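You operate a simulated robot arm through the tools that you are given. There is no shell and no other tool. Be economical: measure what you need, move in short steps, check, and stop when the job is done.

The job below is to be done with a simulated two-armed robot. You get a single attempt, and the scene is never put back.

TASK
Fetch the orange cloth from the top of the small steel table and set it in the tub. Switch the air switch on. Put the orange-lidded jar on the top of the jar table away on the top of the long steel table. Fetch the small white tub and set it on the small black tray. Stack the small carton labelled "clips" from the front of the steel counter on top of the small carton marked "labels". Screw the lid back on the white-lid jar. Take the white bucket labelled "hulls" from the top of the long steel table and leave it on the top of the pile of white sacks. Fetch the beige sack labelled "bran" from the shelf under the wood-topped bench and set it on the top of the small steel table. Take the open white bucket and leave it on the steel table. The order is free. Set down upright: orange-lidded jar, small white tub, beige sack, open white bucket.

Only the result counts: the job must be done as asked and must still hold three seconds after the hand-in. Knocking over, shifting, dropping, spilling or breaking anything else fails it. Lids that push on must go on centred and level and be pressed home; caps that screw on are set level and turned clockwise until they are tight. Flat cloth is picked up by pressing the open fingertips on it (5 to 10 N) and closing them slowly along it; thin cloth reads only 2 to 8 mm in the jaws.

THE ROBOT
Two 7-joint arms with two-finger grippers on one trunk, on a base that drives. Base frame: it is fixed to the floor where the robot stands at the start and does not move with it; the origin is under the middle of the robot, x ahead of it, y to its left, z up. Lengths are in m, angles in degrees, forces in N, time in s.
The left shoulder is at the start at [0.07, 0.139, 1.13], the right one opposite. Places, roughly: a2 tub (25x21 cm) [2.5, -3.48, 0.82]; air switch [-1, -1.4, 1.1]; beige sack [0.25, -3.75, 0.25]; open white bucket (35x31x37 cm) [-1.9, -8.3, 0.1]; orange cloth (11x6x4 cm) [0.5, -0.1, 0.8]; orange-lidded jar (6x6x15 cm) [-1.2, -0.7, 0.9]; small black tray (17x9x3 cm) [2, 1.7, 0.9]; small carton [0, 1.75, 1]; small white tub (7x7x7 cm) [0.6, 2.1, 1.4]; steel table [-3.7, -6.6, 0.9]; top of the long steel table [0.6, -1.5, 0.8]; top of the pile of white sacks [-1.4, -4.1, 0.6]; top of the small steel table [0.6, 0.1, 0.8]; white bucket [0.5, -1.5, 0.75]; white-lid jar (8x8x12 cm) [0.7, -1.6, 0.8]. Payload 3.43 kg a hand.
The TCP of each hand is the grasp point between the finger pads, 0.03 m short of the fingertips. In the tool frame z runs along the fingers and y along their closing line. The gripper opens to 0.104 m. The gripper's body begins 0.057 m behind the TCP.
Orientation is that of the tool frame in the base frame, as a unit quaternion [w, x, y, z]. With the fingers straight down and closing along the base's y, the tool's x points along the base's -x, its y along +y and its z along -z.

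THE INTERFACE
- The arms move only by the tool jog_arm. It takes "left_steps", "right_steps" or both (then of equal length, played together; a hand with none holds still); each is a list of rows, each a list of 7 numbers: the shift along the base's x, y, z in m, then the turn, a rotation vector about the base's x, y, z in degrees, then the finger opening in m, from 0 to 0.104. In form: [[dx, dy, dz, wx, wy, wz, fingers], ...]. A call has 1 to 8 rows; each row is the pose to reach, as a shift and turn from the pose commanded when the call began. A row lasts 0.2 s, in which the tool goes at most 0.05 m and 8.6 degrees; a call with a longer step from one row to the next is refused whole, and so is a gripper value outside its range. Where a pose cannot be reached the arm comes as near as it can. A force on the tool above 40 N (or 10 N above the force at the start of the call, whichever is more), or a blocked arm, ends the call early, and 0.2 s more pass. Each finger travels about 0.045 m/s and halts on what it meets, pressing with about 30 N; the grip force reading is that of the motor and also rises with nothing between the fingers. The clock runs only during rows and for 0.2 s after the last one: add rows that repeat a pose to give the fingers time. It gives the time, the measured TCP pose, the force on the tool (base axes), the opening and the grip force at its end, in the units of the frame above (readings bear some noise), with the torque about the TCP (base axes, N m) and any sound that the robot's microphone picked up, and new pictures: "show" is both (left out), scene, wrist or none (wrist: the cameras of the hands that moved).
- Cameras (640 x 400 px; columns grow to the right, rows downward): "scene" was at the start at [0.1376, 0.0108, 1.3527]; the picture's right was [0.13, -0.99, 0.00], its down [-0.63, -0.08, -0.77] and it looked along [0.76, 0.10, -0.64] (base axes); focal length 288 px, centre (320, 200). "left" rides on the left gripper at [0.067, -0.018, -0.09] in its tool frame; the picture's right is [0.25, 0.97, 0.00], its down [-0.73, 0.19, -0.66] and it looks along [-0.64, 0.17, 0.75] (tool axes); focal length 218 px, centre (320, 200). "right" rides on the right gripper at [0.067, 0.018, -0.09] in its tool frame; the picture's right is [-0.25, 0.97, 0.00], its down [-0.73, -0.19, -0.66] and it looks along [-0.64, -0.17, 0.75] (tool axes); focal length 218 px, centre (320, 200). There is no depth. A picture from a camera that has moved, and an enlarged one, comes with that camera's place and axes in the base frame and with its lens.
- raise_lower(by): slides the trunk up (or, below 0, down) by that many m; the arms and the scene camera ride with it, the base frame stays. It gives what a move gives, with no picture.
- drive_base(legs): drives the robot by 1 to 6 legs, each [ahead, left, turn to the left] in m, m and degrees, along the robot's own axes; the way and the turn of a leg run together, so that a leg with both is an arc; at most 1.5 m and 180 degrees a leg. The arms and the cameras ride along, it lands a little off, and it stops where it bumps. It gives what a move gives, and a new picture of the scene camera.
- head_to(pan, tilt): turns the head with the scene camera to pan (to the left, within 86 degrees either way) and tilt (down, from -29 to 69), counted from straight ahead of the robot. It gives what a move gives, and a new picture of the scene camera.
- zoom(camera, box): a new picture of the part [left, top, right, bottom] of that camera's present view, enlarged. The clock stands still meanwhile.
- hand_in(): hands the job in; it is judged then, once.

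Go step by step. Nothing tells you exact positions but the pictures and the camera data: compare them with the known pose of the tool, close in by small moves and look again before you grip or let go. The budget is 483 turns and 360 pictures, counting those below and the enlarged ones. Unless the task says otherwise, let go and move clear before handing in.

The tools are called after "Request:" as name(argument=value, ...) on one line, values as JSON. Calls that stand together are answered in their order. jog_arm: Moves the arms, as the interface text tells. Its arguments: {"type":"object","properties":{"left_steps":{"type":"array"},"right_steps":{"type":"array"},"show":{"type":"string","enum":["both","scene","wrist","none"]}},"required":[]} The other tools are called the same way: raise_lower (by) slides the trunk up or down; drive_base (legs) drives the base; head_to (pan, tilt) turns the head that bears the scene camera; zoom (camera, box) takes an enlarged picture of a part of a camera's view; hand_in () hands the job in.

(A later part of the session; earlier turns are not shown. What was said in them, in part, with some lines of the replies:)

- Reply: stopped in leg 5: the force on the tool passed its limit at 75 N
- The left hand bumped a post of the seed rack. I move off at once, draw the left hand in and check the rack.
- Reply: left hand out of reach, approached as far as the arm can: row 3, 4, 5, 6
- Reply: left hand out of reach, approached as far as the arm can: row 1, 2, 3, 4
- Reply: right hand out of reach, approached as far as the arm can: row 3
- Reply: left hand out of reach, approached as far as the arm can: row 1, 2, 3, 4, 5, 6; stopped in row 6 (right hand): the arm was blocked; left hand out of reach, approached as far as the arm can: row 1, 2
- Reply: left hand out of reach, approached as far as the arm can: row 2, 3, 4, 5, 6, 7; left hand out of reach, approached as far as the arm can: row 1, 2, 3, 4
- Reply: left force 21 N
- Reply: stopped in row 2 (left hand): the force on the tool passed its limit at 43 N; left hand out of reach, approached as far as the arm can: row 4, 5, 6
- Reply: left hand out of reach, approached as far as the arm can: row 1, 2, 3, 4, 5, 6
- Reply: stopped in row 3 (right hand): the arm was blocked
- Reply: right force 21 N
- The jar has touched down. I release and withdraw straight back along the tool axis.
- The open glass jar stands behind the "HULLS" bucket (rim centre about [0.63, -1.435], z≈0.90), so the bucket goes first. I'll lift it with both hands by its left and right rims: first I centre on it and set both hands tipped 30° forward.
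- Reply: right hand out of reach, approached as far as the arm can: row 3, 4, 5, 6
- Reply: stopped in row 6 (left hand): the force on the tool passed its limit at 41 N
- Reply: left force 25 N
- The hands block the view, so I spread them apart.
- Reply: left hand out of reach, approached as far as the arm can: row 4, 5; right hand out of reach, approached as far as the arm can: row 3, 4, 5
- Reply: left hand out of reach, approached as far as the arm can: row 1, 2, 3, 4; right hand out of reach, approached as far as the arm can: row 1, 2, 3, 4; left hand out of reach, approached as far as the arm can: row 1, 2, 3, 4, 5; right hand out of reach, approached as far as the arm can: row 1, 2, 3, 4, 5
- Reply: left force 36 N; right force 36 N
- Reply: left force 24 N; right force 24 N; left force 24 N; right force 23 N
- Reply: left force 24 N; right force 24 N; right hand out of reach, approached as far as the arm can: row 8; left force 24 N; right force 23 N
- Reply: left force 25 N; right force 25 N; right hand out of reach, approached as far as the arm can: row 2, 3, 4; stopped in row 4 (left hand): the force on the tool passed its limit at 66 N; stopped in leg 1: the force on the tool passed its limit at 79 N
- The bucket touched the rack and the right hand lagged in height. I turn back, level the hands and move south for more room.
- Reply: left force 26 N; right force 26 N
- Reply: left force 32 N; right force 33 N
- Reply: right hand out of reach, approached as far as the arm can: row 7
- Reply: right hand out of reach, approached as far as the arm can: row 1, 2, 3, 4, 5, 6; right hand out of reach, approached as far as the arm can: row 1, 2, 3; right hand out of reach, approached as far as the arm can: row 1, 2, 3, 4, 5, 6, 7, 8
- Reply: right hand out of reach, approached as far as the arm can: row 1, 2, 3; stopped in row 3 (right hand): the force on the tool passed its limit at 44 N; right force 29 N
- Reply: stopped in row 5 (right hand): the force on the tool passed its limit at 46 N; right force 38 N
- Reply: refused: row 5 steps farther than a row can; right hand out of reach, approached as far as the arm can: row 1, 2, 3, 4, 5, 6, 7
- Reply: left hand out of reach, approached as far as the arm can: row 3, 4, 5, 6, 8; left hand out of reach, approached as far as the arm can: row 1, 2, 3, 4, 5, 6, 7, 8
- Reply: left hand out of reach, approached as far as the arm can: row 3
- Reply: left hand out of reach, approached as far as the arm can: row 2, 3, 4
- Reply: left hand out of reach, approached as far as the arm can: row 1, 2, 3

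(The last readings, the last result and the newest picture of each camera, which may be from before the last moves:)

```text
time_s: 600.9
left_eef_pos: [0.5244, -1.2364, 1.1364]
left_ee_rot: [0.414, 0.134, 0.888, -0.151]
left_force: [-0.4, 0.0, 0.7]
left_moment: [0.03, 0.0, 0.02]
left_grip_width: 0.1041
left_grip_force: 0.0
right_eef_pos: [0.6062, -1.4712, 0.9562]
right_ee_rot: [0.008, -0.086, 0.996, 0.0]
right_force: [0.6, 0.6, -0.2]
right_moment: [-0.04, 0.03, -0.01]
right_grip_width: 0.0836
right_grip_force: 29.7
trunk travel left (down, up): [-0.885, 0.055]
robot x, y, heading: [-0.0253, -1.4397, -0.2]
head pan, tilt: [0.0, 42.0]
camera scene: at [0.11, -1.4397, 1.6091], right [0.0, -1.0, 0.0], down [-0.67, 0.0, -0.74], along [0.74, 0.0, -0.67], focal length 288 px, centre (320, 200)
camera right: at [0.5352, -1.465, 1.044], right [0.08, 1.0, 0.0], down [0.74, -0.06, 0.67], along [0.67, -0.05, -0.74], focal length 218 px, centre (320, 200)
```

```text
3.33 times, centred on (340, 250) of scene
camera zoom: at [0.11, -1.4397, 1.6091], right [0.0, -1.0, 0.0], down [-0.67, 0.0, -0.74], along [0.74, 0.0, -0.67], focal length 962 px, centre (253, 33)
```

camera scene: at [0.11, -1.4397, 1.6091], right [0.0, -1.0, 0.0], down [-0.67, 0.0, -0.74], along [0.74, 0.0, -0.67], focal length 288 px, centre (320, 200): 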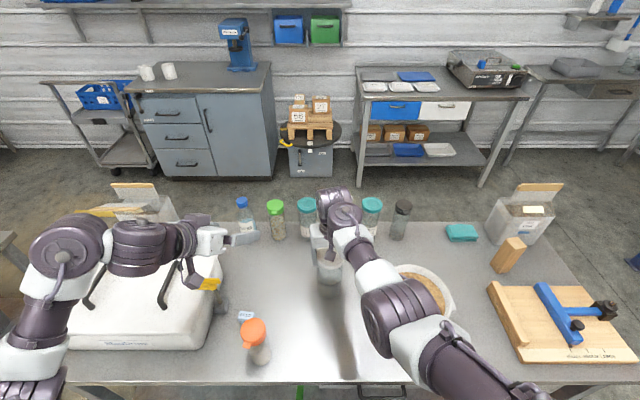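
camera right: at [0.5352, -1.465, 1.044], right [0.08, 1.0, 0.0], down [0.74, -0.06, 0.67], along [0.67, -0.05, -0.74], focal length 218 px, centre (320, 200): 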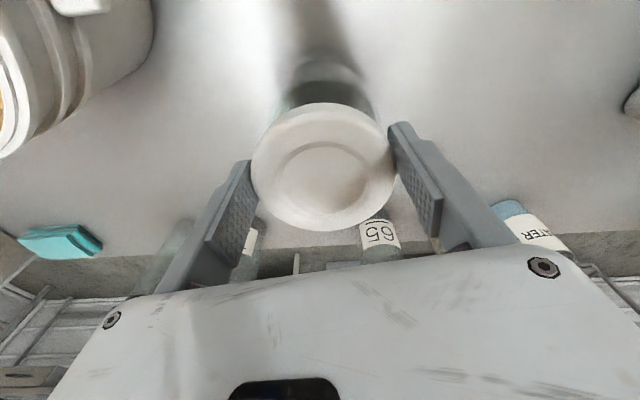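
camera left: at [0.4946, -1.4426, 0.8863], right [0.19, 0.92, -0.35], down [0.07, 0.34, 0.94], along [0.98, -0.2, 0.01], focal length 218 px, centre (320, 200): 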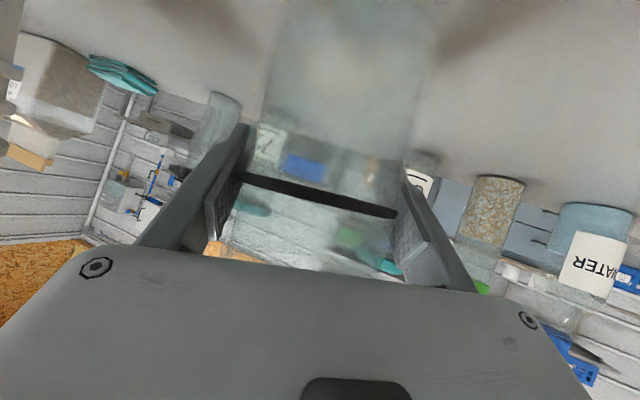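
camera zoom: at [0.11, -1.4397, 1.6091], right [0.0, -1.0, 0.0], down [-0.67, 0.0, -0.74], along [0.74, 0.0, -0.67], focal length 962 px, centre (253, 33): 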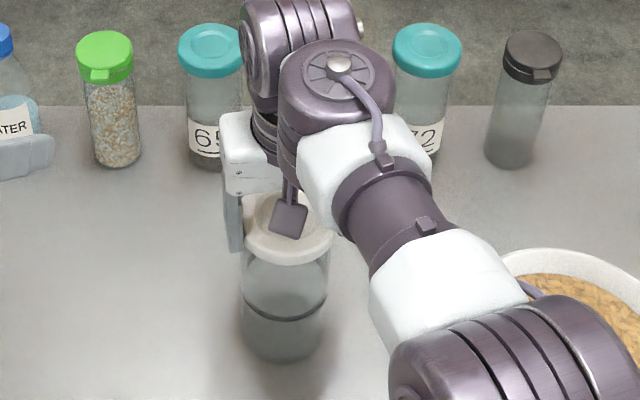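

The lid is aligned within a few millimetres. I trim and lower until it touches.

Request:
jog_arm(right_steps=[[-0.003, 0.001, -0.008, 0, 0, 0, 0.065], [-0.003, 0.001, -0.014, 0, 0, 0, 0.065], [-0.003, 0.001, -0.02, 0, 0, 0, 0.065], [-0.003, 0.001, -0.026, 0, 0, 0, 0.065]], show="none")

```text
time_s: 601.9
left_eef_pos: [0.5207, -1.2369, 1.139]
left_ee_rot: [0.416, 0.134, 0.887, -0.15]
left_force: [0.8, -0.2, 0.0]
left_moment: [0.0, 0.0, 0.02]
left_grip_width: 0.1041
left_grip_force: 0.0
right_eef_pos: [0.6022, -1.4711, 0.9359]
right_ee_rot: [0.014, -0.086, 0.996, 0.0]
right_force: [0.0, -1.0, 25.1]
right_moment: [0.05, -0.85, -0.11]
right_grip_width: 0.0835
right_grip_force: 30.2
trunk travel left (down, up): [-0.885, 0.055]
robot x, y, heading: [-0.0242, -1.4399, -0.1]
head pan, tilt: [0.0, 42.0]
```

The contact is on the far side, so I shift the lid 5 mm away from me and try again.

Request:
jog_arm(right_steps=[[0, 0, 0.008, 0, 0, 0, 0.065], [0.005, 0, 0.008, 0, 0, 0, 0.065], [0.005, 0, 0.001, 0, 0, 0, 0.065], [0.005, 0, -0.002, 0, 0, 0, 0.065]], show="none")

```text
time_s: 602.9
left_eef_pos: [0.5201, -1.2365, 1.1395]
left_ee_rot: [0.416, 0.134, 0.887, -0.15]
left_force: [-0.3, -0.2, 0.6]
left_moment: [0.03, -0.02, -0.01]
left_grip_width: 0.1041
left_grip_force: 0.0
right_eef_pos: [0.6055, -1.4724, 0.9318]
right_ee_rot: [0.013, -0.086, 0.996, -0.001]
right_force: [-1.5, -2.8, 30.6]
right_moment: [-0.45, -1.12, -0.04]
right_grip_width: 0.0837
right_grip_force: 29.8
trunk travel left (down, up): [-0.885, 0.055]
robot x, y, heading: [-0.0272, -1.4427, 0.1]
head pan, tilt: [0.0, 42.0]
```

Request:
zoom(camera="scene", box=[280, 200, 380, 300])

Request:
zoom(camera="left", box=[0, 0, 320, 200])

```text
4.00 times, centred on (330, 250) of scene
camera zoom: at [0.1028, -1.4407, 1.6101], right [0.0, -1.0, 0.0], down [-0.67, 0.0, -0.75], along [0.75, 0.0, -0.67], focal length 1154 px, centre (280, 0)
```

zoom: 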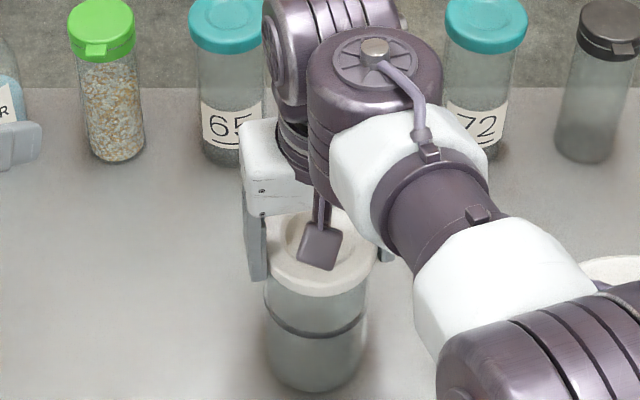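

```text
2.00 times, centred on (160, 100) of left
camera zoom: at [0.4105, -1.2124, 1.1452], right [0.19, 0.92, -0.35], down [0.06, 0.34, 0.94], along [0.98, -0.2, 0.01], focal length 436 px, centre (640, 400)
```

zoom: 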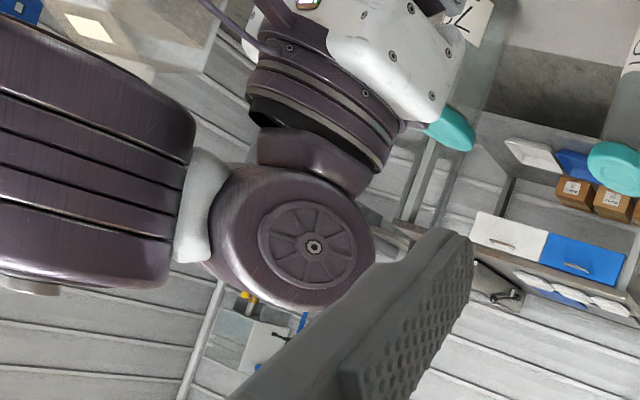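

Request:
jog_arm(right_steps=[[0, 0, 0.006, 0, 0, 0, 0.065], [0.006, -0.003, 0.006, 0, 0, 0, 0.065], [0.006, -0.003, 0.001, 0, 0, 0, 0.065], [0.006, -0.003, -0.002, 0, 0, 0, 0.065]], show="none")

```text
time_s: 603.9
left_eef_pos: [0.5185, -1.2366, 1.1403]
left_ee_rot: [0.416, 0.135, 0.887, -0.15]
left_force: [-0.6, -0.4, -0.8]
left_moment: [-0.02, 0.02, 0.0]
left_grip_width: 0.1041
left_grip_force: 0.0
right_eef_pos: [0.6108, -1.4732, 0.9323]
right_ee_rot: [0.014, -0.087, 0.996, -0.001]
right_force: [-9.1, 0.0, 37.7]
right_moment: [-0.17, -0.13, -0.04]
right_grip_width: 0.0838
right_grip_force: 30.0
trunk travel left (down, up): [-0.885, 0.055]
robot x, y, heading: [-0.0259, -1.4386, -0.1]
head pan, tilt: [0.0, 42.0]
```

Now the load is nearly centred. I ease the pressure and turn clockwise.

Request:
jog_arm(right_steps=[[-0.002, 0, 0.003, 0, 0, -7.5, 0.065], [-0.002, 0, 0.003, 0, 0, -15, 0.065], [-0.002, 0, 0.003, 0, 0, -22.5, 0.065], [-0.002, 0, 0.002, 0, 0, -30, 0.065], [-0.002, 0, 0.002, 0, 0, -37.5, 0.065], [-0.002, 0, 0.001, 0, 0, -45, 0.065], [-0.002, 0, 0.001, 0, 0, -52.5, 0.065], [-0.002, 0, 0.0, 0, 0, -60, 0.065]], show="both")

```text
time_s: 605.7
left_eef_pos: [0.5221, -1.2374, 1.1394]
left_ee_rot: [0.415, 0.134, 0.887, -0.15]
left_force: [-0.4, 0.7, -0.3]
left_moment: [0.02, 0.02, -0.03]
left_grip_width: 0.1041
left_grip_force: 0.1
right_eef_pos: [0.6102, -1.4744, 0.9298]
right_ee_rot: [0.01, 0.424, 0.905, -0.004]
right_force: [3.7, -1.1, 24.3]
right_moment: [0.32, -0.02, 0.01]
right_grip_width: 0.0835
right_grip_force: 30.3
trunk travel left (down, up): [-0.885, 0.055]
robot x, y, heading: [-0.028, -1.4402, -0.1]
head pan, tilt: [0.0, 42.0]
camera scene: at [0.1061, -1.4407, 1.6095], right [0.0, -1.0, 0.0], down [-0.67, 0.0, -0.74], along [0.74, 0.0, -0.67], focal length 288 px, centre (320, 200)
camera right: at [0.5796, -1.4093, 1.016], right [0.91, 0.42, 0.01], down [0.31, -0.67, 0.67], along [0.29, -0.61, -0.74], focal length 218 px, centre (320, 200)
```

scene: 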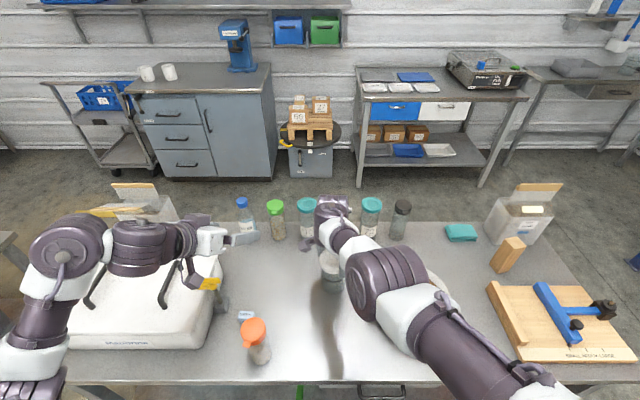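
right: 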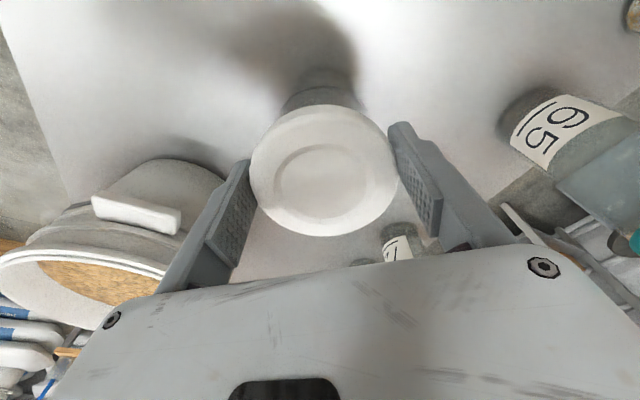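

It turns freely so far. I keep turning clockwise as far as the wrist allows.

Request:
jog_arm(right_steps=[[0, 0, 0, 0, 0, -8, 0.065], [0, 0, 0, 0, 0, -16, 0.065], [0, 0, 0, 0, 0, -24, 0.065], [0, 0, 0, 0, 0, -32, 0.065], [0, 0, 0, 0, 0, -40, 0.065], [0, 0, -0.001, 0, 0, -48, 0.065], [0, 0, -0.001, 0, 0, -56, 0.065], [0, 0, -0.001, 0, 0, -64, 0.065]], show="wrist")

```text
time_s: 607.5
left_eef_pos: [0.5212, -1.2383, 1.1385]
left_ee_rot: [0.416, 0.133, 0.887, -0.149]
left_force: [0.6, 0.2, -0.2]
left_moment: [0.01, 0.0, 0.01]
left_grip_width: 0.1038
left_grip_force: 0.1
right_eef_pos: [0.6105, -1.4744, 0.9277]
right_ee_rot: [0.004, 0.84, 0.542, -0.007]
right_force: [0.4, -3.9, 23.3]
right_moment: [0.07, -0.21, -0.01]
right_grip_width: 0.0836
right_grip_force: 30.0
trunk travel left (down, up): [-0.885, 0.055]
robot x, y, heading: [-0.025, -1.4411, -0.1]
head pan, tilt: [0.0, 42.0]
camera right: at [0.6539, -1.4191, 1.0151], right [0.78, -0.63, 0.0], down [-0.47, -0.58, 0.67], along [-0.42, -0.52, -0.74], focal length 218 px, centre (320, 200)
```

right: 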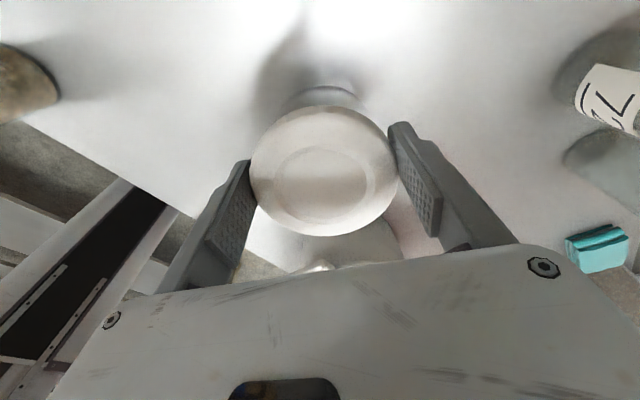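

The lid goes down about 2 mm with each sixth of a turn, so the thread has caught. I continue.

Request:
jog_arm(right_steps=[[0, 0, 0, 0, 0, -8, 0.065], [0, 0, -0.001, 0, 0, -16, 0.065], [0, 0, -0.001, 0, 0, -24, 0.065], [0, 0, -0.001, 0, 0, -32, 0.065], [0, 0, -0.002, 0, 0, -40, 0.065], [0, 0, -0.002, 0, 0, -48, 0.065], [0, 0, -0.002, 0, 0, -56, 0.065], [0, 0, -0.003, 0, 0, -64, 0.065]], show="none")

```text
time_s: 609.3
left_eef_pos: [0.5268, -1.2334, 1.1353]
left_ee_rot: [0.413, 0.133, 0.888, -0.15]
left_force: [-0.2, -0.3, -0.2]
left_moment: [-0.01, 0.0, -0.04]
left_grip_width: 0.1041
left_grip_force: 0.1
right_eef_pos: [0.6127, -1.457, 0.9436]
right_ee_rot: [-0.001, 1.0, 0.017, -0.012]
right_force: [0.0, -0.7, -1.7]
right_moment: [0.0, 0.01, 0.02]
right_grip_width: 0.0834
right_grip_force: 29.8
right hand out of reach, approached as far as the arm can: row 8
trunk travel left (down, up): [-0.885, 0.055]
robot x, y, heading: [-0.0288, -1.4414, 0.1]
head pan, tilt: [0.0, 42.0]
```

Request:
zoom(camera="scene", box=[280, 190, 400, 310])

Request:
zoom(camera="right", box=[120, 0, 520, 250])

```text
3.33 times, centred on (340, 250) of scene
camera zoom: at [0.1131, -1.4381, 1.6082], right [0.0, -1.0, 0.0], down [-0.67, 0.0, -0.74], along [0.74, 0.0, -0.67], focal length 962 px, centre (253, 33)
```

zoom: 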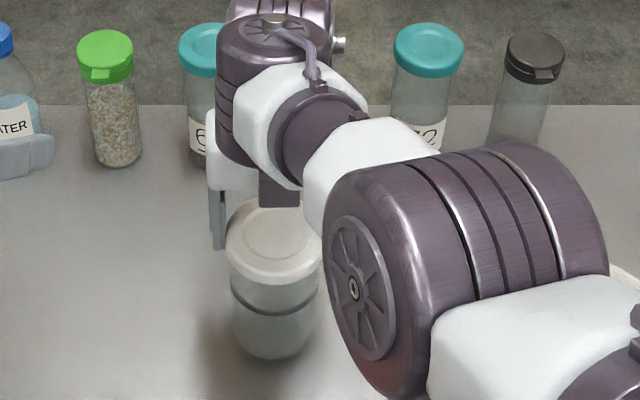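

```text
1.60 times, centred on (320, 125) of right
camera zoom: at [0.6822, -1.4723, 1.0307], right [-0.22, -0.98, 0.01], down [-0.72, 0.17, 0.68], along [-0.66, 0.15, -0.74], focal length 349 px, centre (320, 320)
```

zoom: 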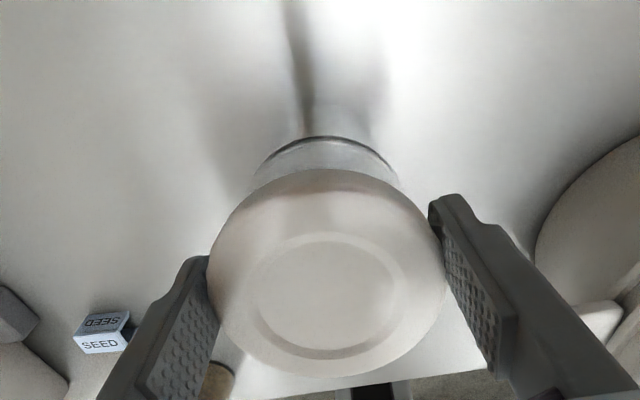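

The jar came up with the lid, so the thread is engaged. I lower it back onto the table and then regrip.

Request:
jog_arm(right_steps=[[0, 0, 0.018, 0, 0, 8, 0.065], [0, 0, 0.016, 0, 0, 14, 0.065], [0, 0, 0.012, 0, 0, 14, 0.065]], show="none")

```text
time_s: 610.1
left_eef_pos: [0.5263, -1.2361, 1.1376]
left_ee_rot: [0.414, 0.134, 0.888, -0.15]
left_force: [0.5, 0.4, -1.0]
left_moment: [0.01, 0.0, 0.02]
left_grip_width: 0.1041
left_grip_force: 0.1
right_eef_pos: [0.6122, -1.4595, 0.9597]
right_ee_rot: [0.001, 0.99, 0.139, -0.008]
right_force: [-0.6, 0.9, -1.7]
right_moment: [-0.01, -0.02, 0.0]
right_grip_width: 0.0837
right_grip_force: 29.8
trunk travel left (down, up): [-0.885, 0.055]
robot x, y, heading: [-0.0308, -1.4378, -0.1]
head pan, tilt: [0.0, 42.0]
```

Request:
jog_arm(right_steps=[[0, 0, -0.012, 0, 0, 0, 0.065], [0, 0, -0.022, 0, 0, 0, 0.065], [0, 0, -0.029, 0, 0, 0, 0.065], [0, 0, -0.034, 0, 0, 0, 0.065]], show="none")

```text
time_s: 611.1
left_eef_pos: [0.526, -1.2362, 1.1375]
left_ee_rot: [0.413, 0.134, 0.888, -0.15]
left_force: [-0.7, -0.6, -0.5]
left_moment: [0.04, 0.05, -0.01]
left_grip_width: 0.1039
left_grip_force: 0.1
right_eef_pos: [0.6074, -1.4571, 0.9266]
right_ee_rot: [-0.001, 0.99, 0.138, -0.009]
right_force: [-0.1, -0.6, -1.0]
right_moment: [0.01, 0.0, 0.0]
right_grip_width: 0.0836
right_grip_force: 30.3
right hand out of reach, approached as far as the arm can: row 4
trunk travel left (down, up): [-0.885, 0.055]
robot x, y, heading: [-0.0257, -1.4414, 0.0]
head pan, tilt: [0.0, 42.0]
```

Request:
jog_arm(right_steps=[[0, 0, 0.002, 0, 0, 8, 0.065], [0, 0, 0.002, 0, 0, 16, 0.065], [0, 0, 0.0, 0, 0, 20, 0.065], [0, 0, -0.005, 0, 0, 20, 0.065], [0, 0, -0.009, 0, 0, 20, 0.065]], show="none")

```text
time_s: 612.3
left_eef_pos: [0.5217, -1.2375, 1.1384]
left_ee_rot: [0.415, 0.133, 0.887, -0.149]
left_force: [-0.3, -0.8, 0.2]
left_moment: [-0.02, 0.02, 0.01]
left_grip_width: 0.1041
left_grip_force: 0.1
right_eef_pos: [0.6081, -1.4575, 0.9254]
right_ee_rot: [0.003, 0.951, 0.309, -0.003]
right_force: [6.9, -1.4, 35.3]
right_moment: [0.18, 0.21, 0.05]
right_grip_width: 0.0836
right_grip_force: 30.5
trunk travel left (down, up): [-0.885, 0.055]
robot x, y, heading: [-0.0266, -1.4419, -0.0]
head pan, tilt: [0.0, 42.0]
```

It's down. I release the lid, rise, and turn the hand back for another stroke.

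Request:
jog_arm(right_steps=[[0, 0, 0.004, 0, 0, 0, 0.075], [0, 0, 0.005, 0, 0, 0, 0.095], [0, 0, 0.005, 0, 0, 0, 0.104], [0, 0, 0.005, 0, 0, 0, 0.104], [0, 0, 0.03, 0, 0, 0, 0.104], [0, 0, 0.06, 0, 0, 0, 0.104]], show="wrist")

Request:
jog_arm(right_steps=[[0, 0, 0, 0, 0, 8.5, 0.104], [0, 0, 0, 0, 0, 17, 0.104], [0, 0, 0, 0, 0, 25.5, 0.104], [0, 0, 0, 0, 0, 34, 0.104], [0, 0, 0, 0, 0, 42.5, 0.104], [0, 0, 0, 0, 0, 51, 0.104], [0, 0, 0, 0, 0, 59.5, 0.104], [0, 0, 0, 0, 0, 68, 0.104]], show="none")

Request:
jog_arm(right_steps=[[0, 0, 0, 0, 0, 8.5, 0.104], [0, 0, 0, 0, 0, 17, 0.104], [0, 0, 0, 0, 0, 25.5, 0.104], [0, 0, 0, 0, 0, 34, 0.104], [0, 0, 0, 0, 0, 42.5, 0.104], [0, 0, 0, 0, 0, 51, 0.104], [0, 0, 0, 0, 0, 59.5, 0.104], [0, 0, 0, 0, 0, 68, 0.104]], show="both")

```text
time_s: 613.7
left_eef_pos: [0.5244, -1.2363, 1.1376]
left_ee_rot: [0.414, 0.133, 0.888, -0.15]
left_force: [-1.1, 0.1, -0.8]
left_moment: [-0.01, -0.01, -0.02]
left_grip_width: 0.1041
left_grip_force: 0.0
right_eef_pos: [0.6073, -1.4562, 0.9786]
right_ee_rot: [0.002, 0.951, 0.309, -0.009]
right_force: [0.1, 0.7, -0.1]
right_moment: [0.01, -0.02, 0.04]
right_grip_width: 0.1038
right_grip_force: 0.0
trunk travel left (down, up): [-0.885, 0.055]
robot x, y, heading: [-0.0283, -1.4407, 0.2]
head pan, tilt: [0.0, 42.0]
camera right: at [0.6733, -1.43, 1.0669], right [0.36, -0.93, 0.0], down [-0.69, -0.27, 0.67], along [-0.62, -0.25, -0.74], focal length 218 px, centre (320, 200)
```

right: 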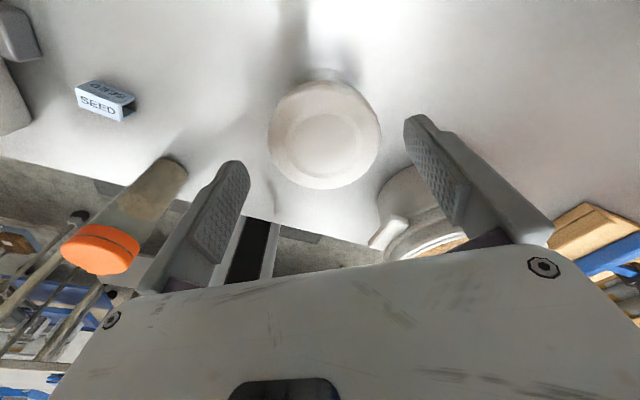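

```text
time_s: 615.5
left_eef_pos: [0.5261, -1.2372, 1.1364]
left_ee_rot: [0.414, 0.134, 0.888, -0.15]
left_force: [1.1, 0.2, 1.2]
left_moment: [0.01, -0.02, 0.0]
left_grip_width: 0.1041
left_grip_force: 0.1
right_eef_pos: [0.6085, -1.4575, 0.978]
right_ee_rot: [0.006, 0.616, 0.788, -0.006]
right_force: [0.0, -0.8, -0.1]
right_moment: [0.01, 0.0, 0.0]
right_grip_width: 0.1039
right_grip_force: 0.0
trunk travel left (down, up): [-0.885, 0.055]
robot x, y, heading: [-0.0297, -1.4393, 0.0]
head pan, tilt: [0.0, 42.0]
```

```text
time_s: 617.3
left_eef_pos: [0.5241, -1.2367, 1.1372]
left_ee_rot: [0.413, 0.133, 0.888, -0.15]
left_force: [0.0, -0.1, 0.3]
left_moment: [-0.01, -0.02, 0.03]
left_grip_width: 0.1041
left_grip_force: 0.0
right_eef_pos: [0.6087, -1.4582, 0.9773]
right_ee_rot: [0.01, 0.07, 0.998, -0.001]
right_force: [0.2, -1.2, -0.2]
right_moment: [-0.01, 0.01, 0.01]
right_grip_width: 0.1038
right_grip_force: 0.0
trunk travel left (down, up): [-0.885, 0.055]
robot x, y, heading: [-0.0251, -1.4358, 0.2]
head pan, tilt: [0.0, 42.0]
camera scene: at [0.11, -1.4406, 1.6091], right [0.0, -1.0, 0.0], down [-0.67, 0.0, -0.74], along [0.74, 0.0, -0.67], focal length 288 px, centre (320, 200)
camera right: at [0.5425, -1.4302, 1.066], right [0.38, 0.92, 0.0], down [0.69, -0.29, 0.67], along [0.62, -0.26, -0.74], focal length 218 px, centre (320, 200)
```

scene: 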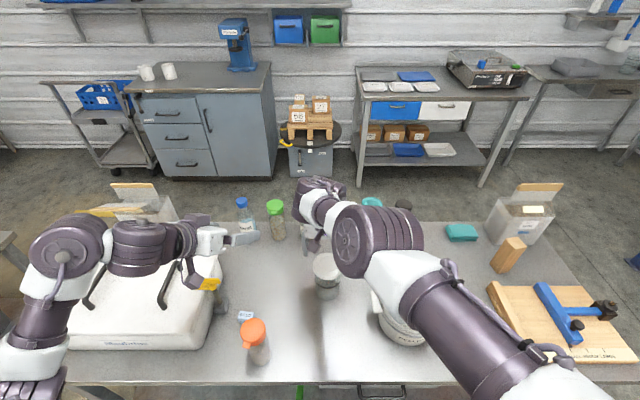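
right: 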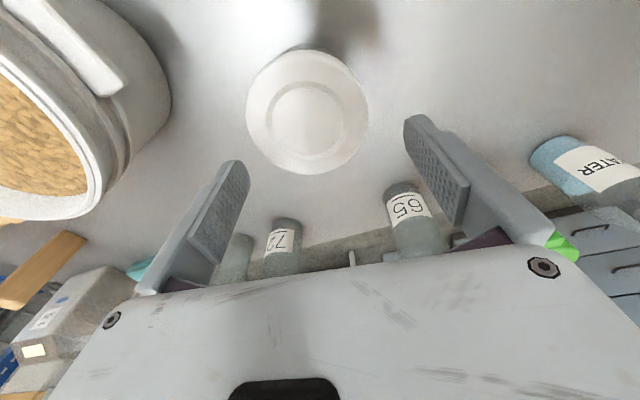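

The lid sits level on the jar. I turn the hand further back and regrip it for the next stroke.

Request:
jog_arm(right_steps=[[-0.002, -0.001, 0, 0, 0, 8.5, 0.104], [-0.004, -0.002, 0, 0, 0, 17, 0.104], [-0.006, -0.003, 0, 0, 0, 25.5, 0.104], [-0.008, -0.003, 0, 0, 0, 34, 0.104], [-0.008, -0.003, 0, 0, 0, 42.5, 0.104], [-0.008, -0.003, 0, 0, 0, 51, 0.104]], show="wrist")

```text
time_s: 618.7
left_eef_pos: [0.5256, -1.2367, 1.137]
left_ee_rot: [0.413, 0.133, 0.888, -0.15]
left_force: [-0.9, 0.8, -0.1]
left_moment: [-0.02, 0.0, -0.02]
left_grip_width: 0.1039
left_grip_force: 0.1
right_eef_pos: [0.5999, -1.4619, 0.9774]
right_ee_rot: [0.008, -0.366, 0.93, 0.002]
right_force: [0.4, -1.0, -0.2]
right_moment: [-0.01, 0.0, 0.01]
right_grip_width: 0.1043
right_grip_force: 0.1
trunk travel left (down, up): [-0.885, 0.055]
robot x, y, heading: [-0.0253, -1.4417, 0.1]
head pan, tilt: [0.0, 42.0]
camera right: at [0.5382, -1.4941, 1.0661], right [-0.48, 0.88, 0.0], down [0.65, 0.35, 0.67], along [0.59, 0.32, -0.74], focal length 218 px, centre (320, 200)
```

right: 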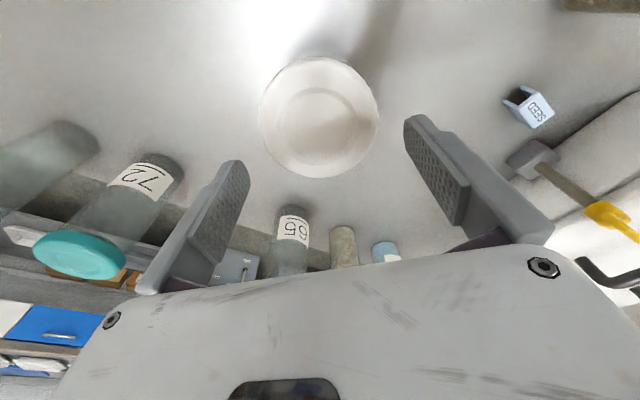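

Request:
jog_arm(right_steps=[[-0.003, -0.002, -0.015, 0, 0, 0, 0.104], [-0.005, -0.003, -0.03, 0, 0, 0, 0.104], [-0.005, -0.003, -0.045, 0, 0, 0, 0.104], [-0.005, -0.003, -0.055, 0, 0, 0, 0.104], [-0.005, -0.003, -0.055, 0, 0, 0, 0.09], [-0.005, -0.003, -0.055, 0, 0, 0, 0.075], [-0.005, -0.003, -0.055, 0, 0, 0, 0.065], [-0.005, -0.003, -0.055, 0, 0, 0, 0.065]], show="wrist")

```text
time_s: 620.5
left_eef_pos: [0.5255, -1.2367, 1.1359]
left_ee_rot: [0.413, 0.134, 0.888, -0.15]
left_force: [0.5, 0.0, -0.3]
left_moment: [0.01, 0.01, 0.04]
left_grip_width: 0.1039
left_grip_force: 0.0
right_eef_pos: [0.5963, -1.4629, 0.9232]
right_ee_rot: [0.009, -0.366, 0.931, 0.003]
right_force: [0.2, -0.6, -1.0]
right_moment: [0.02, -0.03, 0.01]
right_grip_width: 0.084
right_grip_force: 30.5
trunk travel left (down, up): [-0.885, 0.055]
robot x, y, heading: [-0.0267, -1.4419, -0.1]
head pan, tilt: [0.0, 42.0]
camera right: at [0.5332, -1.4969, 1.0107], right [-0.47, 0.88, 0.0], down [0.66, 0.35, 0.67], along [0.59, 0.32, -0.74], focal length 218 px, centre (320, 200)
```

right: 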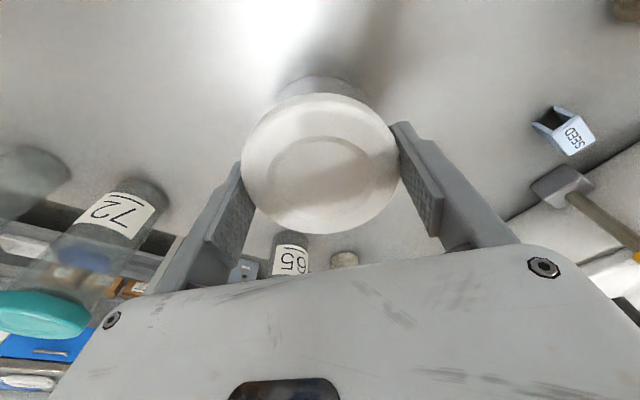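

Request:
jog_arm(right_steps=[[0, 0, -0.001, 0, 0, -8, 0.065], [0, 0, -0.002, 0, 0, -16, 0.065], [0, 0, -0.003, 0, 0, -24, 0.065], [0, 0, -0.003, 0, 0, -32, 0.065], [0, 0, -0.004, 0, 0, -40, 0.065], [0, 0, -0.004, 0, 0, -48, 0.065], [0, 0, -0.005, 0, 0, -56, 0.065], [0, 0, -0.005, 0, 0, -64, 0.065]], show="none")

Request:
jog_arm(right_steps=[[0, 0, 0, 0, 0, -8, 0.065], [0, 0, 0, 0, 0, -16, 0.065], [0, 0, 0, 0, 0, -24, 0.065], [0, 0, 0, 0, 0, -32, 0.065], [0, 0, 0, 0, 0, -40, 0.065], [0, 0, 0, 0, 0, -48, 0.065], [0, 0, 0, 0, 0, -56, 0.065], [0, 0, 0, 0, 0, -64, 0.065]], show="wrist")

```text
time_s: 622.3
left_eef_pos: [0.5233, -1.2352, 1.1396]
left_ee_rot: [0.415, 0.133, 0.887, -0.15]
left_force: [-0.3, 0.9, 0.5]
left_moment: [0.02, -0.02, 0.0]
left_grip_width: 0.104
left_grip_force: 0.1
right_eef_pos: [0.594, -1.4616, 0.9212]
right_ee_rot: [0.011, 0.183, 0.983, -0.002]
right_force: [3.4, 5.5, 19.1]
right_moment: [0.5, -0.2, -0.01]
right_grip_width: 0.0841
right_grip_force: 29.8
trunk travel left (down, up): [-0.885, 0.055]
robot x, y, heading: [-0.027, -1.4395, -0.1]
head pan, tilt: [0.0, 42.0]
```

```text
time_s: 624.1
left_eef_pos: [0.5231, -1.2363, 1.1381]
left_ee_rot: [0.415, 0.134, 0.887, -0.15]
left_force: [0.1, 0.0, -0.1]
left_moment: [0.01, -0.02, 0.02]
left_grip_width: 0.1039
left_grip_force: 0.0
right_eef_pos: [0.5948, -1.4632, 0.92]
right_ee_rot: [0.008, 0.677, 0.736, -0.005]
right_force: [7.2, 2.7, 21.0]
right_moment: [-0.01, -0.32, 0.03]
right_grip_width: 0.084
right_grip_force: 29.8
trunk travel left (down, up): [-0.885, 0.055]
robot x, y, heading: [-0.0265, -1.4411, 0.1]
head pan, tilt: [0.0, 42.0]
camera right: at [0.6067, -1.3931, 1.0078], right [0.99, -0.17, 0.01], down [-0.13, -0.73, 0.67], along [-0.11, -0.66, -0.74], focal length 218 px, centre (320, 200)
```

right: 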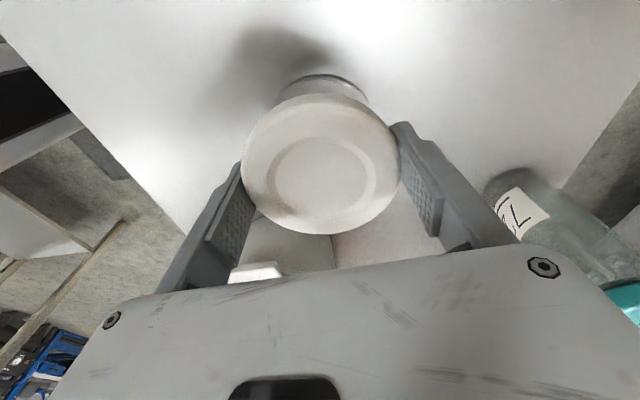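

Request:
jog_arm(right_steps=[[0, 0, 0, 0, 0, -8, 0.065], [0, 0, 0, 0, 0, -16, 0.065], [0, 0, 0, 0, 0, -24, 0.065], [0, 0, 0, 0, 0, -32, 0.065], [0, 0, 0, 0, 0, -40, 0.065], [0, 0, 0, 0, 0, -48, 0.065]], show="none")

Request:
zoom(camera="scene", box=[280, 220, 380, 320])

```text
time_s: 625.5
left_eef_pos: [0.521, -1.236, 1.1378]
left_ee_rot: [0.416, 0.134, 0.887, -0.15]
left_force: [0.2, 0.8, 0.4]
left_moment: [-0.01, -0.01, 0.0]
left_grip_width: 0.1041
left_grip_force: 0.0
right_eef_pos: [0.5921, -1.4651, 0.9191]
right_ee_rot: [0.003, 0.918, 0.397, -0.008]
right_force: [-2.4, -3.8, 21.2]
right_moment: [-0.09, 0.42, 0.16]
right_grip_width: 0.0838
right_grip_force: 29.9
trunk travel left (down, up): [-0.885, 0.055]
robot x, y, heading: [-0.0277, -1.4414, -0.1]
head pan, tilt: [0.0, 42.0]
```

```text
4.00 times, centred on (330, 270) of scene
camera zoom: at [0.1057, -1.4411, 1.6095], right [0.0, -1.0, 0.0], down [-0.67, 0.0, -0.74], along [0.74, 0.0, -0.67], focal length 1154 px, centre (280, -80)
```

zoom: 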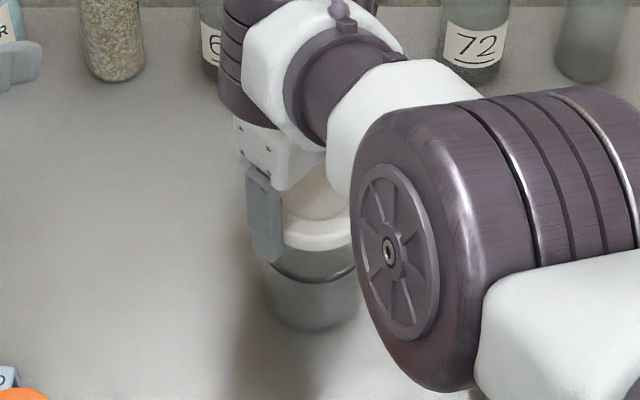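

The torque begins to rise (0.16 N m). I turn a little more and watch it.

Request:
jog_arm(right_steps=[[0, 0, -0.001, 0, 0, -6, 0.065], [0, 0, -0.001, 0, 0, -12, 0.065], [0, 0, -0.001, 0, 0, -18, 0.065]], show="none")

```text
time_s: 626.3
left_eef_pos: [0.5221, -1.2367, 1.1397]
left_ee_rot: [0.416, 0.133, 0.887, -0.149]
left_force: [1.0, 0.4, -1.0]
left_moment: [0.03, 0.03, -0.02]
left_grip_width: 0.1039
left_grip_force: 0.0
right_eef_pos: [0.5941, -1.4632, 0.9185]
right_ee_rot: [0.001, 0.968, 0.25, -0.008]
right_force: [-2.2, 0.2, 20.8]
right_moment: [0.22, 0.29, 0.2]
right_grip_width: 0.0838
right_grip_force: 30.8
trunk travel left (down, up): [-0.885, 0.055]
robot x, y, heading: [-0.0299, -1.4414, -0.1]
head pan, tilt: [0.0, 42.0]
```

Torque is held at about 0.2 N m, perhaps by the jar slipping on the table. I press harder, to gain friction, and turn once more.

Request:
jog_arm(right_steps=[[0, 0, -0.002, 0, 0, 0, 0.06], [0, 0, -0.0035, 0, 0, 0, 0.06], [0, 0, -0.0035, 0, 0, -4, 0.06], [0, 0, -0.0035, 0, 0, -8, 0.06], [0, 0, -0.0035, 0, 0, -12, 0.06]], show="none")

```text
time_s: 627.5
left_eef_pos: [0.52, -1.2368, 1.1396]
left_ee_rot: [0.416, 0.134, 0.887, -0.15]
left_force: [0.2, -0.6, -0.1]
left_moment: [-0.04, 0.0, -0.01]
left_grip_width: 0.1041
left_grip_force: 0.0
right_eef_pos: [0.5932, -1.4635, 0.919]
right_ee_rot: [0.001, 0.989, 0.146, -0.005]
right_force: [0.2, -1.3, 37.4]
right_moment: [-0.14, 0.03, 0.39]
right_grip_width: 0.0837
right_grip_force: 29.9
trunk travel left (down, up): [-0.885, 0.055]
robot x, y, heading: [-0.0252, -1.4416, -0.0]
head pan, tilt: [0.0, 42.0]
```

The torque now follows the pressure (0.39 N m at 37 N), so the lid is at its stop and only the jar is slipping on the table. I ease off, release and rise.

Request:
jog_arm(right_steps=[[0, 0, 0.003, 0, 0, 0, 0.065], [0, 0, 0.005, 0, 0, 0, 0.085], [0, 0, 0.006, 0, 0, 0, 0.104], [0, 0, 0.006, 0, 0, 0, 0.104], [0, 0, 0.006, 0, 0, 0, 0.104], [0, 0, 0.04, 0, 0, 0, 0.104], [0, 0, 0.08, 0, 0, 0, 0.104], [0, 0, 0.12, 0, 0, 0, 0.104]], show="scene")

```text
time_s: 629.3
left_eef_pos: [0.5258, -1.2374, 1.1373]
left_ee_rot: [0.413, 0.134, 0.888, -0.15]
left_force: [-0.1, -0.3, 0.2]
left_moment: [0.01, 0.01, 0.01]
left_grip_width: 0.104
left_grip_force: 0.1
right_eef_pos: [0.5956, -1.4635, 1.0344]
right_ee_rot: [0.0, 0.989, 0.149, -0.009]
right_force: [0.6, 0.1, 0.2]
right_moment: [-0.02, 0.0, 0.0]
right_grip_width: 0.104
right_grip_force: 0.1
trunk travel left (down, up): [-0.885, 0.055]
robot x, y, heading: [-0.03, -1.4401, -0.4]
head pan, tilt: [0.0, 42.0]
camera scene: at [0.1097, -1.4406, 1.6091], right [0.0, -1.0, 0.0], down [-0.67, 0.0, -0.74], along [0.74, 0.0, -0.67], focal length 288 px, centre (320, 200)
```

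scene: 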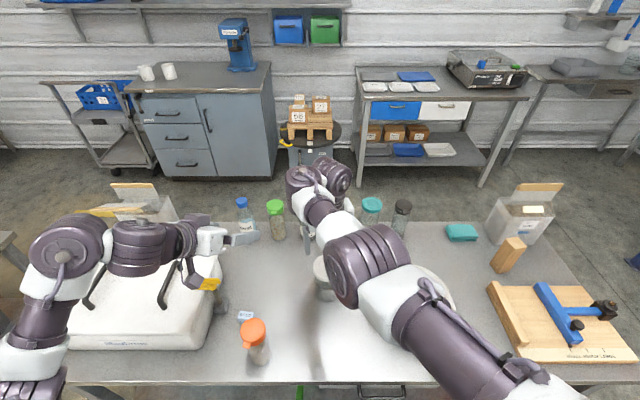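

The lid sits level. To be surer of the tightness I take one more stroke with firmer pressure, so I turn the hand back first.

Request:
jog_arm(right_steps=[[0, 0, 0, 0, 0, 8.5, 0.104], [0, 0, 0, 0, 0, 17, 0.104], [0, 0, 0, 0, 0, 25.5, 0.104], [0, 0, 0, 0, 0, 34, 0.104], [0, 0, 0, 0, 0, 42.5, 0.104], [0, 0, 0, 0, 0, 51, 0.104], [0, 0, 0, 0, 0, 59.5, 0.104], [0, 0, 0, 0, 0, 68, 0.104]], show="none")

Request:
jog_arm(right_steps=[[0, 0, 0, 0, 0, 8.5, 0.104], [0, 0, 0, 0, 0, 17, 0.104], [0, 0, 0, 0, 0, 25.5, 0.104], [0, 0, 0, 0, 0, 34, 0.104], [0, 0, 0, 0, 0, 42.5, 0.104], [0, 0, 0, 0, 0, 51, 0.104], [0, 0, 0, 0, 0, 59.5, 0.104], [0, 0, 0, 0, 0, 68, 0.104]], show="wrist")

```text
time_s: 631.1
left_eef_pos: [0.5255, -1.2368, 1.1371]
left_ee_rot: [0.414, 0.134, 0.888, -0.15]
left_force: [0.3, 0.4, -0.8]
left_moment: [-0.03, 0.0, 0.0]
left_grip_width: 0.1039
left_grip_force: 0.0
right_eef_pos: [0.5945, -1.4643, 1.0333]
right_ee_rot: [0.006, 0.737, 0.676, -0.006]
right_force: [-0.3, -0.5, -0.5]
right_moment: [-0.02, 0.01, 0.0]
right_grip_width: 0.1039
right_grip_force: 0.0
trunk travel left (down, up): [-0.885, 0.055]
robot x, y, heading: [-0.0285, -1.4374, -0.1]
head pan, tilt: [0.0, 42.0]
```

```text
time_s: 632.9
left_eef_pos: [0.5253, -1.2365, 1.1375]
left_ee_rot: [0.414, 0.133, 0.888, -0.15]
left_force: [0.2, -0.3, -0.5]
left_moment: [0.0, 0.02, -0.04]
left_grip_width: 0.104
left_grip_force: 0.1
right_eef_pos: [0.5953, -1.4648, 1.0336]
right_ee_rot: [0.007, 0.232, 0.973, -0.002]
right_force: [-0.2, 0.2, 0.4]
right_moment: [0.02, 0.0, 0.02]
right_grip_width: 0.1039
right_grip_force: 0.0
trunk travel left (down, up): [-0.885, 0.055]
robot x, y, heading: [-0.0263, -1.4381, -0.1]
head pan, tilt: [0.0, 42.0]
camera right: at [0.5422, -1.4164, 1.1215], right [0.66, 0.75, 0.0], down [0.55, -0.49, 0.67], along [0.5, -0.44, -0.74], focal length 218 px, centre (320, 200)
```

right: 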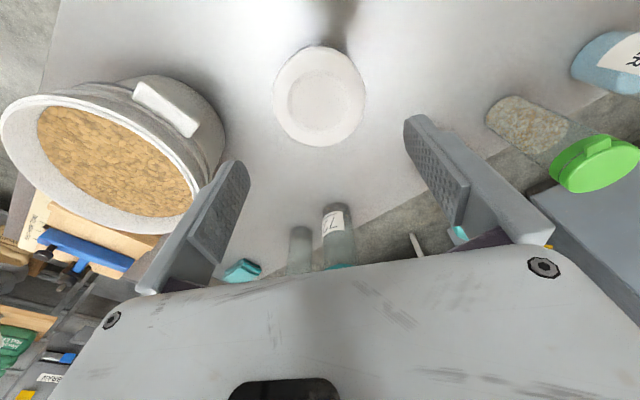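

Request:
jog_arm(right_steps=[[-0.001, 0.001, -0.03, 0, 0, 0, 0.104], [-0.003, 0.002, -0.06, 0, 0, 0, 0.104], [-0.003, 0.003, -0.09, 0, 0, 0, 0.104], [-0.003, 0.003, -0.113, 0, 0, 0, 0.104], [-0.003, 0.003, -0.113, 0, 0, 0, 0.09], [-0.003, 0.003, -0.113, 0, 0, 0, 0.075], [-0.003, 0.003, -0.113, 0, 0, 0, 0.06], [-0.003, 0.003, -0.113, 0, 0, 0, 0.06]], show="none")

Request:
jog_arm(right_steps=[[0, 0, -0.003, 0, 0, 0, 0.06], [0, 0, -0.006, 0, 0, -5, 0.06], [0, 0, -0.007, 0, 0, -10, 0.06], [0, 0, -0.008, 0, 0, -15, 0.06], [0, 0, -0.008, 0, 0, -20, 0.06]], show="none")

```text
time_s: 634.7
left_eef_pos: [0.5254, -1.2359, 1.1365]
left_ee_rot: [0.414, 0.134, 0.888, -0.15]
left_force: [0.8, 0.3, 0.6]
left_moment: [-0.01, -0.04, 0.0]
left_grip_width: 0.1041
left_grip_force: 0.1
right_eef_pos: [0.5928, -1.4607, 0.9206]
right_ee_rot: [0.008, 0.234, 0.972, -0.003]
right_force: [-0.1, 0.6, -0.9]
right_moment: [-0.01, -0.01, 0.01]
right_grip_width: 0.0838
right_grip_force: 30.3
trunk travel left (down, up): [-0.885, 0.055]
robot x, y, heading: [-0.0265, -1.4392, 0.1]
head pan, tilt: [0.0, 42.0]
```

```text
time_s: 635.9
left_eef_pos: [0.521, -1.2373, 1.1398]
left_ee_rot: [0.416, 0.134, 0.887, -0.15]
left_force: [0.3, 0.1, -0.1]
left_moment: [-0.02, -0.01, -0.02]
left_grip_width: 0.104
left_grip_force: 0.1
right_eef_pos: [0.5909, -1.461, 0.9184]
right_ee_rot: [0.012, 0.4, 0.916, -0.002]
right_force: [0.5, -1.6, 36.6]
right_moment: [-0.06, 0.15, 0.38]
right_grip_width: 0.0835
right_grip_force: 29.4
trunk travel left (down, up): [-0.885, 0.055]
robot x, y, heading: [-0.0274, -1.4431, -0.1]
head pan, tilt: [0.0, 42.0]
```

The resistance returns at once (0.38 N m). I press a bit harder for the last part.

Request:
jog_arm(right_steps=[[0, 0, -0.0015, 0, 0, 0, 0.06], [0, 0, -0.0025, 0, 0, -4, 0.06], [0, 0, -0.0025, 0, 0, -9, 0.06], [0, 0, -0.0025, 0, 0, -14, 0.06]], show="none")

Request:
jog_arm(right_steps=[[0, 0, -0.001, 0, 0, -3, 0.06], [0, 0, -0.002, 0, 0, -7, 0.06], [0, 0, -0.002, 0, 0, -12, 0.06], [0, 0, -0.002, 0, 0, -17, 0.06]], show="none")

```text
time_s: 636.9
left_eef_pos: [0.5204, -1.2364, 1.1408]
left_ee_rot: [0.416, 0.134, 0.887, -0.149]
left_force: [0.0, -0.2, 0.1]
left_moment: [0.0, -0.01, 0.0]
left_grip_width: 0.1039
left_grip_force: 0.0
right_eef_pos: [0.5912, -1.4611, 0.9168]
right_ee_rot: [0.013, 0.509, 0.861, -0.002]
right_force: [1.8, -0.2, 44.8]
right_moment: [-0.3, -0.11, 0.39]
right_grip_width: 0.0834
right_grip_force: 30.0
trunk travel left (down, up): [-0.885, 0.055]
robot x, y, heading: [-0.0265, -1.4352, 0.3]
head pan, tilt: [0.0, 42.0]
```

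```text
time_s: 637.9
left_eef_pos: [0.5199, -1.237, 1.1396]
left_ee_rot: [0.416, 0.134, 0.887, -0.15]
left_force: [0.6, -0.1, 0.6]
left_moment: [0.0, 0.0, 0.0]
left_grip_width: 0.1036
left_grip_force: 0.0
right_eef_pos: [0.5918, -1.461, 0.9141]
right_ee_rot: [0.012, 0.631, 0.776, -0.002]
right_force: [2.0, -0.3, 46.3]
right_moment: [-0.33, 0.01, 0.5]
right_grip_width: 0.0838
right_grip_force: 29.8
trunk travel left (down, up): [-0.885, 0.055]
robot x, y, heading: [-0.0254, -1.4362, -0.4]
head pan, tilt: [0.0, 42.0]
```

Request:
jog_arm(right_steps=[[0, 0, 0, 0, 0, -6, 0.06], [0, 0, 0, 0, 0, -12, 0.06], [0, 0, 0, 0, 0, -18, 0.06], [0, 0, 0, 0, 0, -24, 0.06], [0, 0, 0, 0, 0, -30, 0.06], [0, 0, 0, 0, 0, -36, 0.06], [0, 0, 0, 0, 0, -42, 0.06]], show="none")

Request:
zoom(camera="right", box=[120, 0, 520, 250])

```text
time_s: 639.5
left_eef_pos: [0.5195, -1.238, 1.1398]
left_ee_rot: [0.416, 0.134, 0.887, -0.149]
left_force: [-0.5, 0.0, -0.9]
left_moment: [0.02, -0.01, -0.03]
left_grip_width: 0.1038
left_grip_force: 0.0
right_eef_pos: [0.5916, -1.4617, 0.9152]
right_ee_rot: [0.005, 0.867, 0.499, -0.003]
right_force: [0.6, -1.8, 43.0]
right_moment: [-0.31, 0.16, 0.48]
right_grip_width: 0.0833
right_grip_force: 30.1
trunk travel left (down, up): [-0.885, 0.055]
robot x, y, heading: [-0.0302, -1.4429, -0.1]
head pan, tilt: [0.0, 42.0]
```

```text
1.60 times, centred on (320, 125) of right
camera zoom: at [0.6404, -1.4099, 1.0031], right [0.71, -0.7, 0.01], down [-0.53, -0.53, 0.66], along [-0.46, -0.48, -0.75], focal length 349 px, centre (320, 320)
```

zoom: 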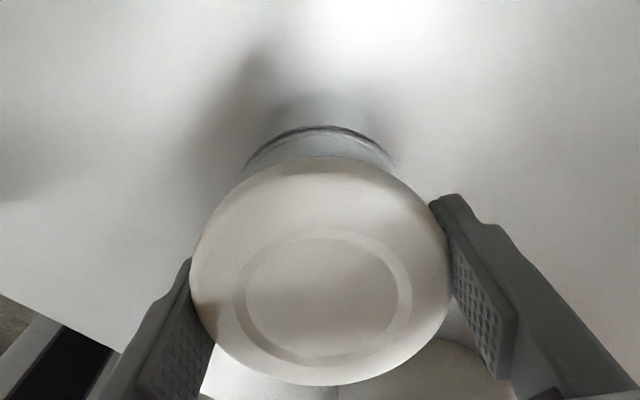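

The height holds steady with 0.48 N m against the lid: it is tight. I release and withdraw both hands.

Request:
jog_arm(right_steps=[[0, 0, 0.004, 0, 0, 0, 0.065], [0, 0, 0.008, 0, 0, 0, 0.085], [0, 0, 0.009, 0, 0, 0, 0.104], [0, 0, 0.009, 0, 0, 0, 0.104], [0, 0, 0.009, 0, 0, 0, 0.104], [0, 0, 0.045, 0, 0, 0, 0.104], [0, 0, 0.085, 0, 0, 0, 0.104], [0, 0, 0.125, 0, 0, 0, 0.104]], show="none")

Request:
raise_lower(by=0.05)

Request:
drive_base(legs=[[-0.35, 0, 0]])

```text
time_s: 641.3
left_eef_pos: [0.5249, -1.2354, 1.1378]
left_ee_rot: [0.414, 0.133, 0.888, -0.151]
left_force: [-0.1, 0.8, 0.4]
left_moment: [0.0, -0.03, -0.01]
left_grip_width: 0.1039
left_grip_force: 0.1
right_eef_pos: [0.59, -1.4577, 1.0308]
right_ee_rot: [0.002, 0.865, 0.502, -0.009]
right_force: [0.2, -0.1, -1.2]
right_moment: [0.0, -0.01, 0.0]
right_grip_width: 0.1038
right_grip_force: 0.1
trunk travel left (down, up): [-0.885, 0.055]
robot x, y, heading: [-0.0262, -1.4382, 0.1]
head pan, tilt: [0.0, 42.0]
```

```text
time_s: 642.2
left_eef_pos: [0.5254, -1.2366, 1.1851]
left_ee_rot: [0.414, 0.133, 0.888, -0.15]
left_force: [-0.2, 0.2, 0.8]
left_moment: [-0.01, 0.01, 0.0]
left_grip_width: 0.1039
left_grip_force: 0.0
right_eef_pos: [0.5916, -1.4619, 1.0818]
right_ee_rot: [0.003, 0.866, 0.499, -0.008]
right_force: [-0.1, -1.2, -0.7]
right_moment: [-0.02, 0.01, 0.02]
right_grip_width: 0.104
right_grip_force: 0.1
trunk travel left (down, up): [-0.935, 0.005]
robot x, y, heading: [-0.0245, -1.4435, -0.1]
head pan, tilt: [0.0, 42.0]
```

```text
time_s: 644.5
left_eef_pos: [0.1741, -1.236, 1.186]
left_ee_rot: [0.413, 0.134, 0.888, -0.15]
left_force: [0.0, 1.1, -0.4]
left_moment: [0.01, -0.03, 0.01]
left_grip_width: 0.1039
left_grip_force: 0.0
right_eef_pos: [0.2417, -1.4602, 1.0818]
right_ee_rot: [0.003, 0.866, 0.5, -0.01]
right_force: [-0.4, 0.3, 0.2]
right_moment: [-0.01, -0.02, -0.01]
right_grip_width: 0.104
right_grip_force: 0.1
trunk travel left (down, up): [-0.935, 0.005]
robot x, y, heading: [-0.3755, -1.4407, 0.0]
head pan, tilt: [0.0, 42.0]
camera scene: at [-0.2393, -1.4403, 1.6588], right [0.0, -1.0, 0.0], down [-0.67, 0.0, -0.74], along [0.74, 0.0, -0.67], focal length 288 px, centre (320, 200)
```

scene: 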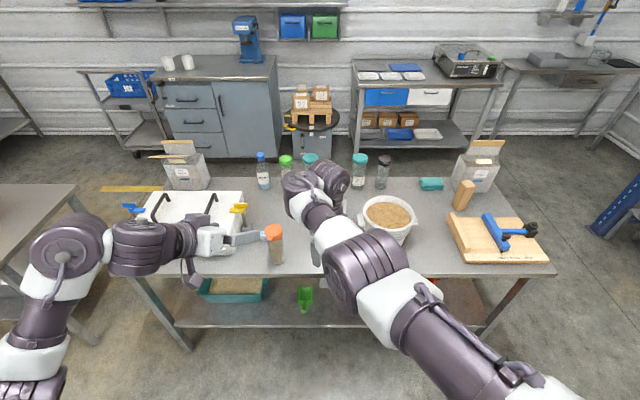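

Request:
drive_base(legs=[[-0.1, 0, 0], [0, -0.35, 0]])

Request:
zoom(camera="scene", box=[130, 140, 330, 280])

```text
time_s: 647.5
left_eef_pos: [0.073, -1.583, 1.1863]
left_ee_rot: [0.414, 0.133, 0.888, -0.15]
left_force: [-0.9, -0.4, -1.1]
left_moment: [-0.02, 0.0, 0.0]
left_grip_width: 0.1042
left_grip_force: 0.0
right_eef_pos: [0.1396, -1.8062, 1.0832]
right_ee_rot: [0.004, 0.866, 0.5, -0.008]
right_force: [0.2, 0.2, 0.8]
right_moment: [-0.04, 0.0, 0.01]
right_grip_width: 0.104
right_grip_force: 0.0
trunk travel left (down, up): [-0.935, 0.005]
robot x, y, heading: [-0.4777, -1.7885, 0.1]
head pan, tilt: [0.0, 42.0]
camera scene: at [-0.3419, -1.7856, 1.659], right [0.0, -1.0, 0.0], down [-0.67, 0.0, -0.74], along [0.74, 0.0, -0.67], focal length 288 px, centre (320, 200)
```

scene: 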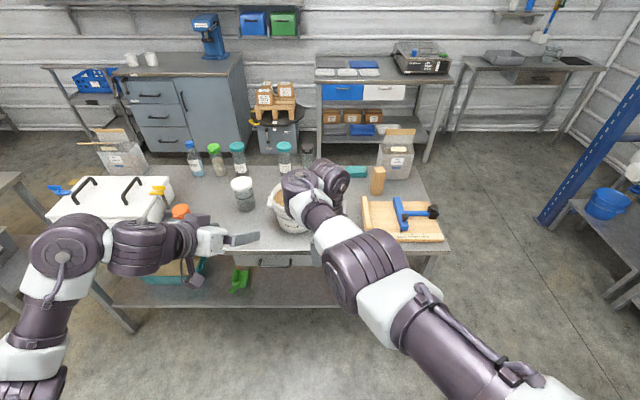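

```text
2.86 times, centred on (230, 210) of scene
camera zoom: at [-0.3419, -1.7856, 1.659], right [0.0, -1.0, 0.0], down [-0.67, 0.0, -0.74], along [0.74, 0.0, -0.67], focal length 824 px, centre (577, 171)
```

zoom: 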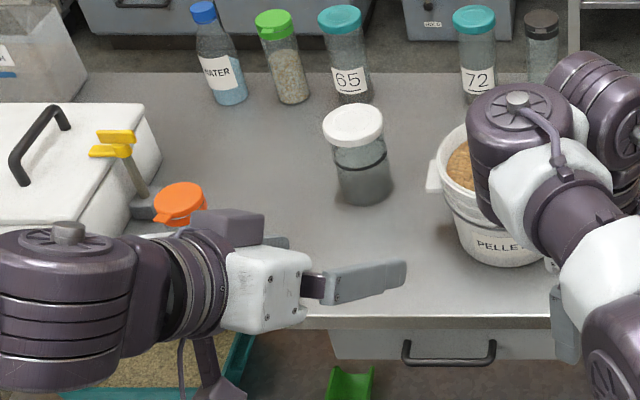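

The jar stands upright with its lid on level and tight, and the orange-lidded jar stands on the table beside it. All nine tasks are done and both hands are empty and clear, so I hand in.

Request:
hand_in()

```text
The job is handed in.
```

All nine items were carried out and the job is handed in; the hand-in returned no verdict.

- **Lid:** the last turns on the white-lid jar met steady resistance of about 0.5 N m. To reach it I moved that jar about 18 cm forward on the long steel table and left it there.
- **Bumps:** I touched the seed rack's post, the shelf above the sink, the wire rack by the squeegee, the end of the long steel table and a wall. The seed rack and the wire rack showed no shift in later pictures, and nothing was seen to fall. I made no specific check of the long steel table or the wall.
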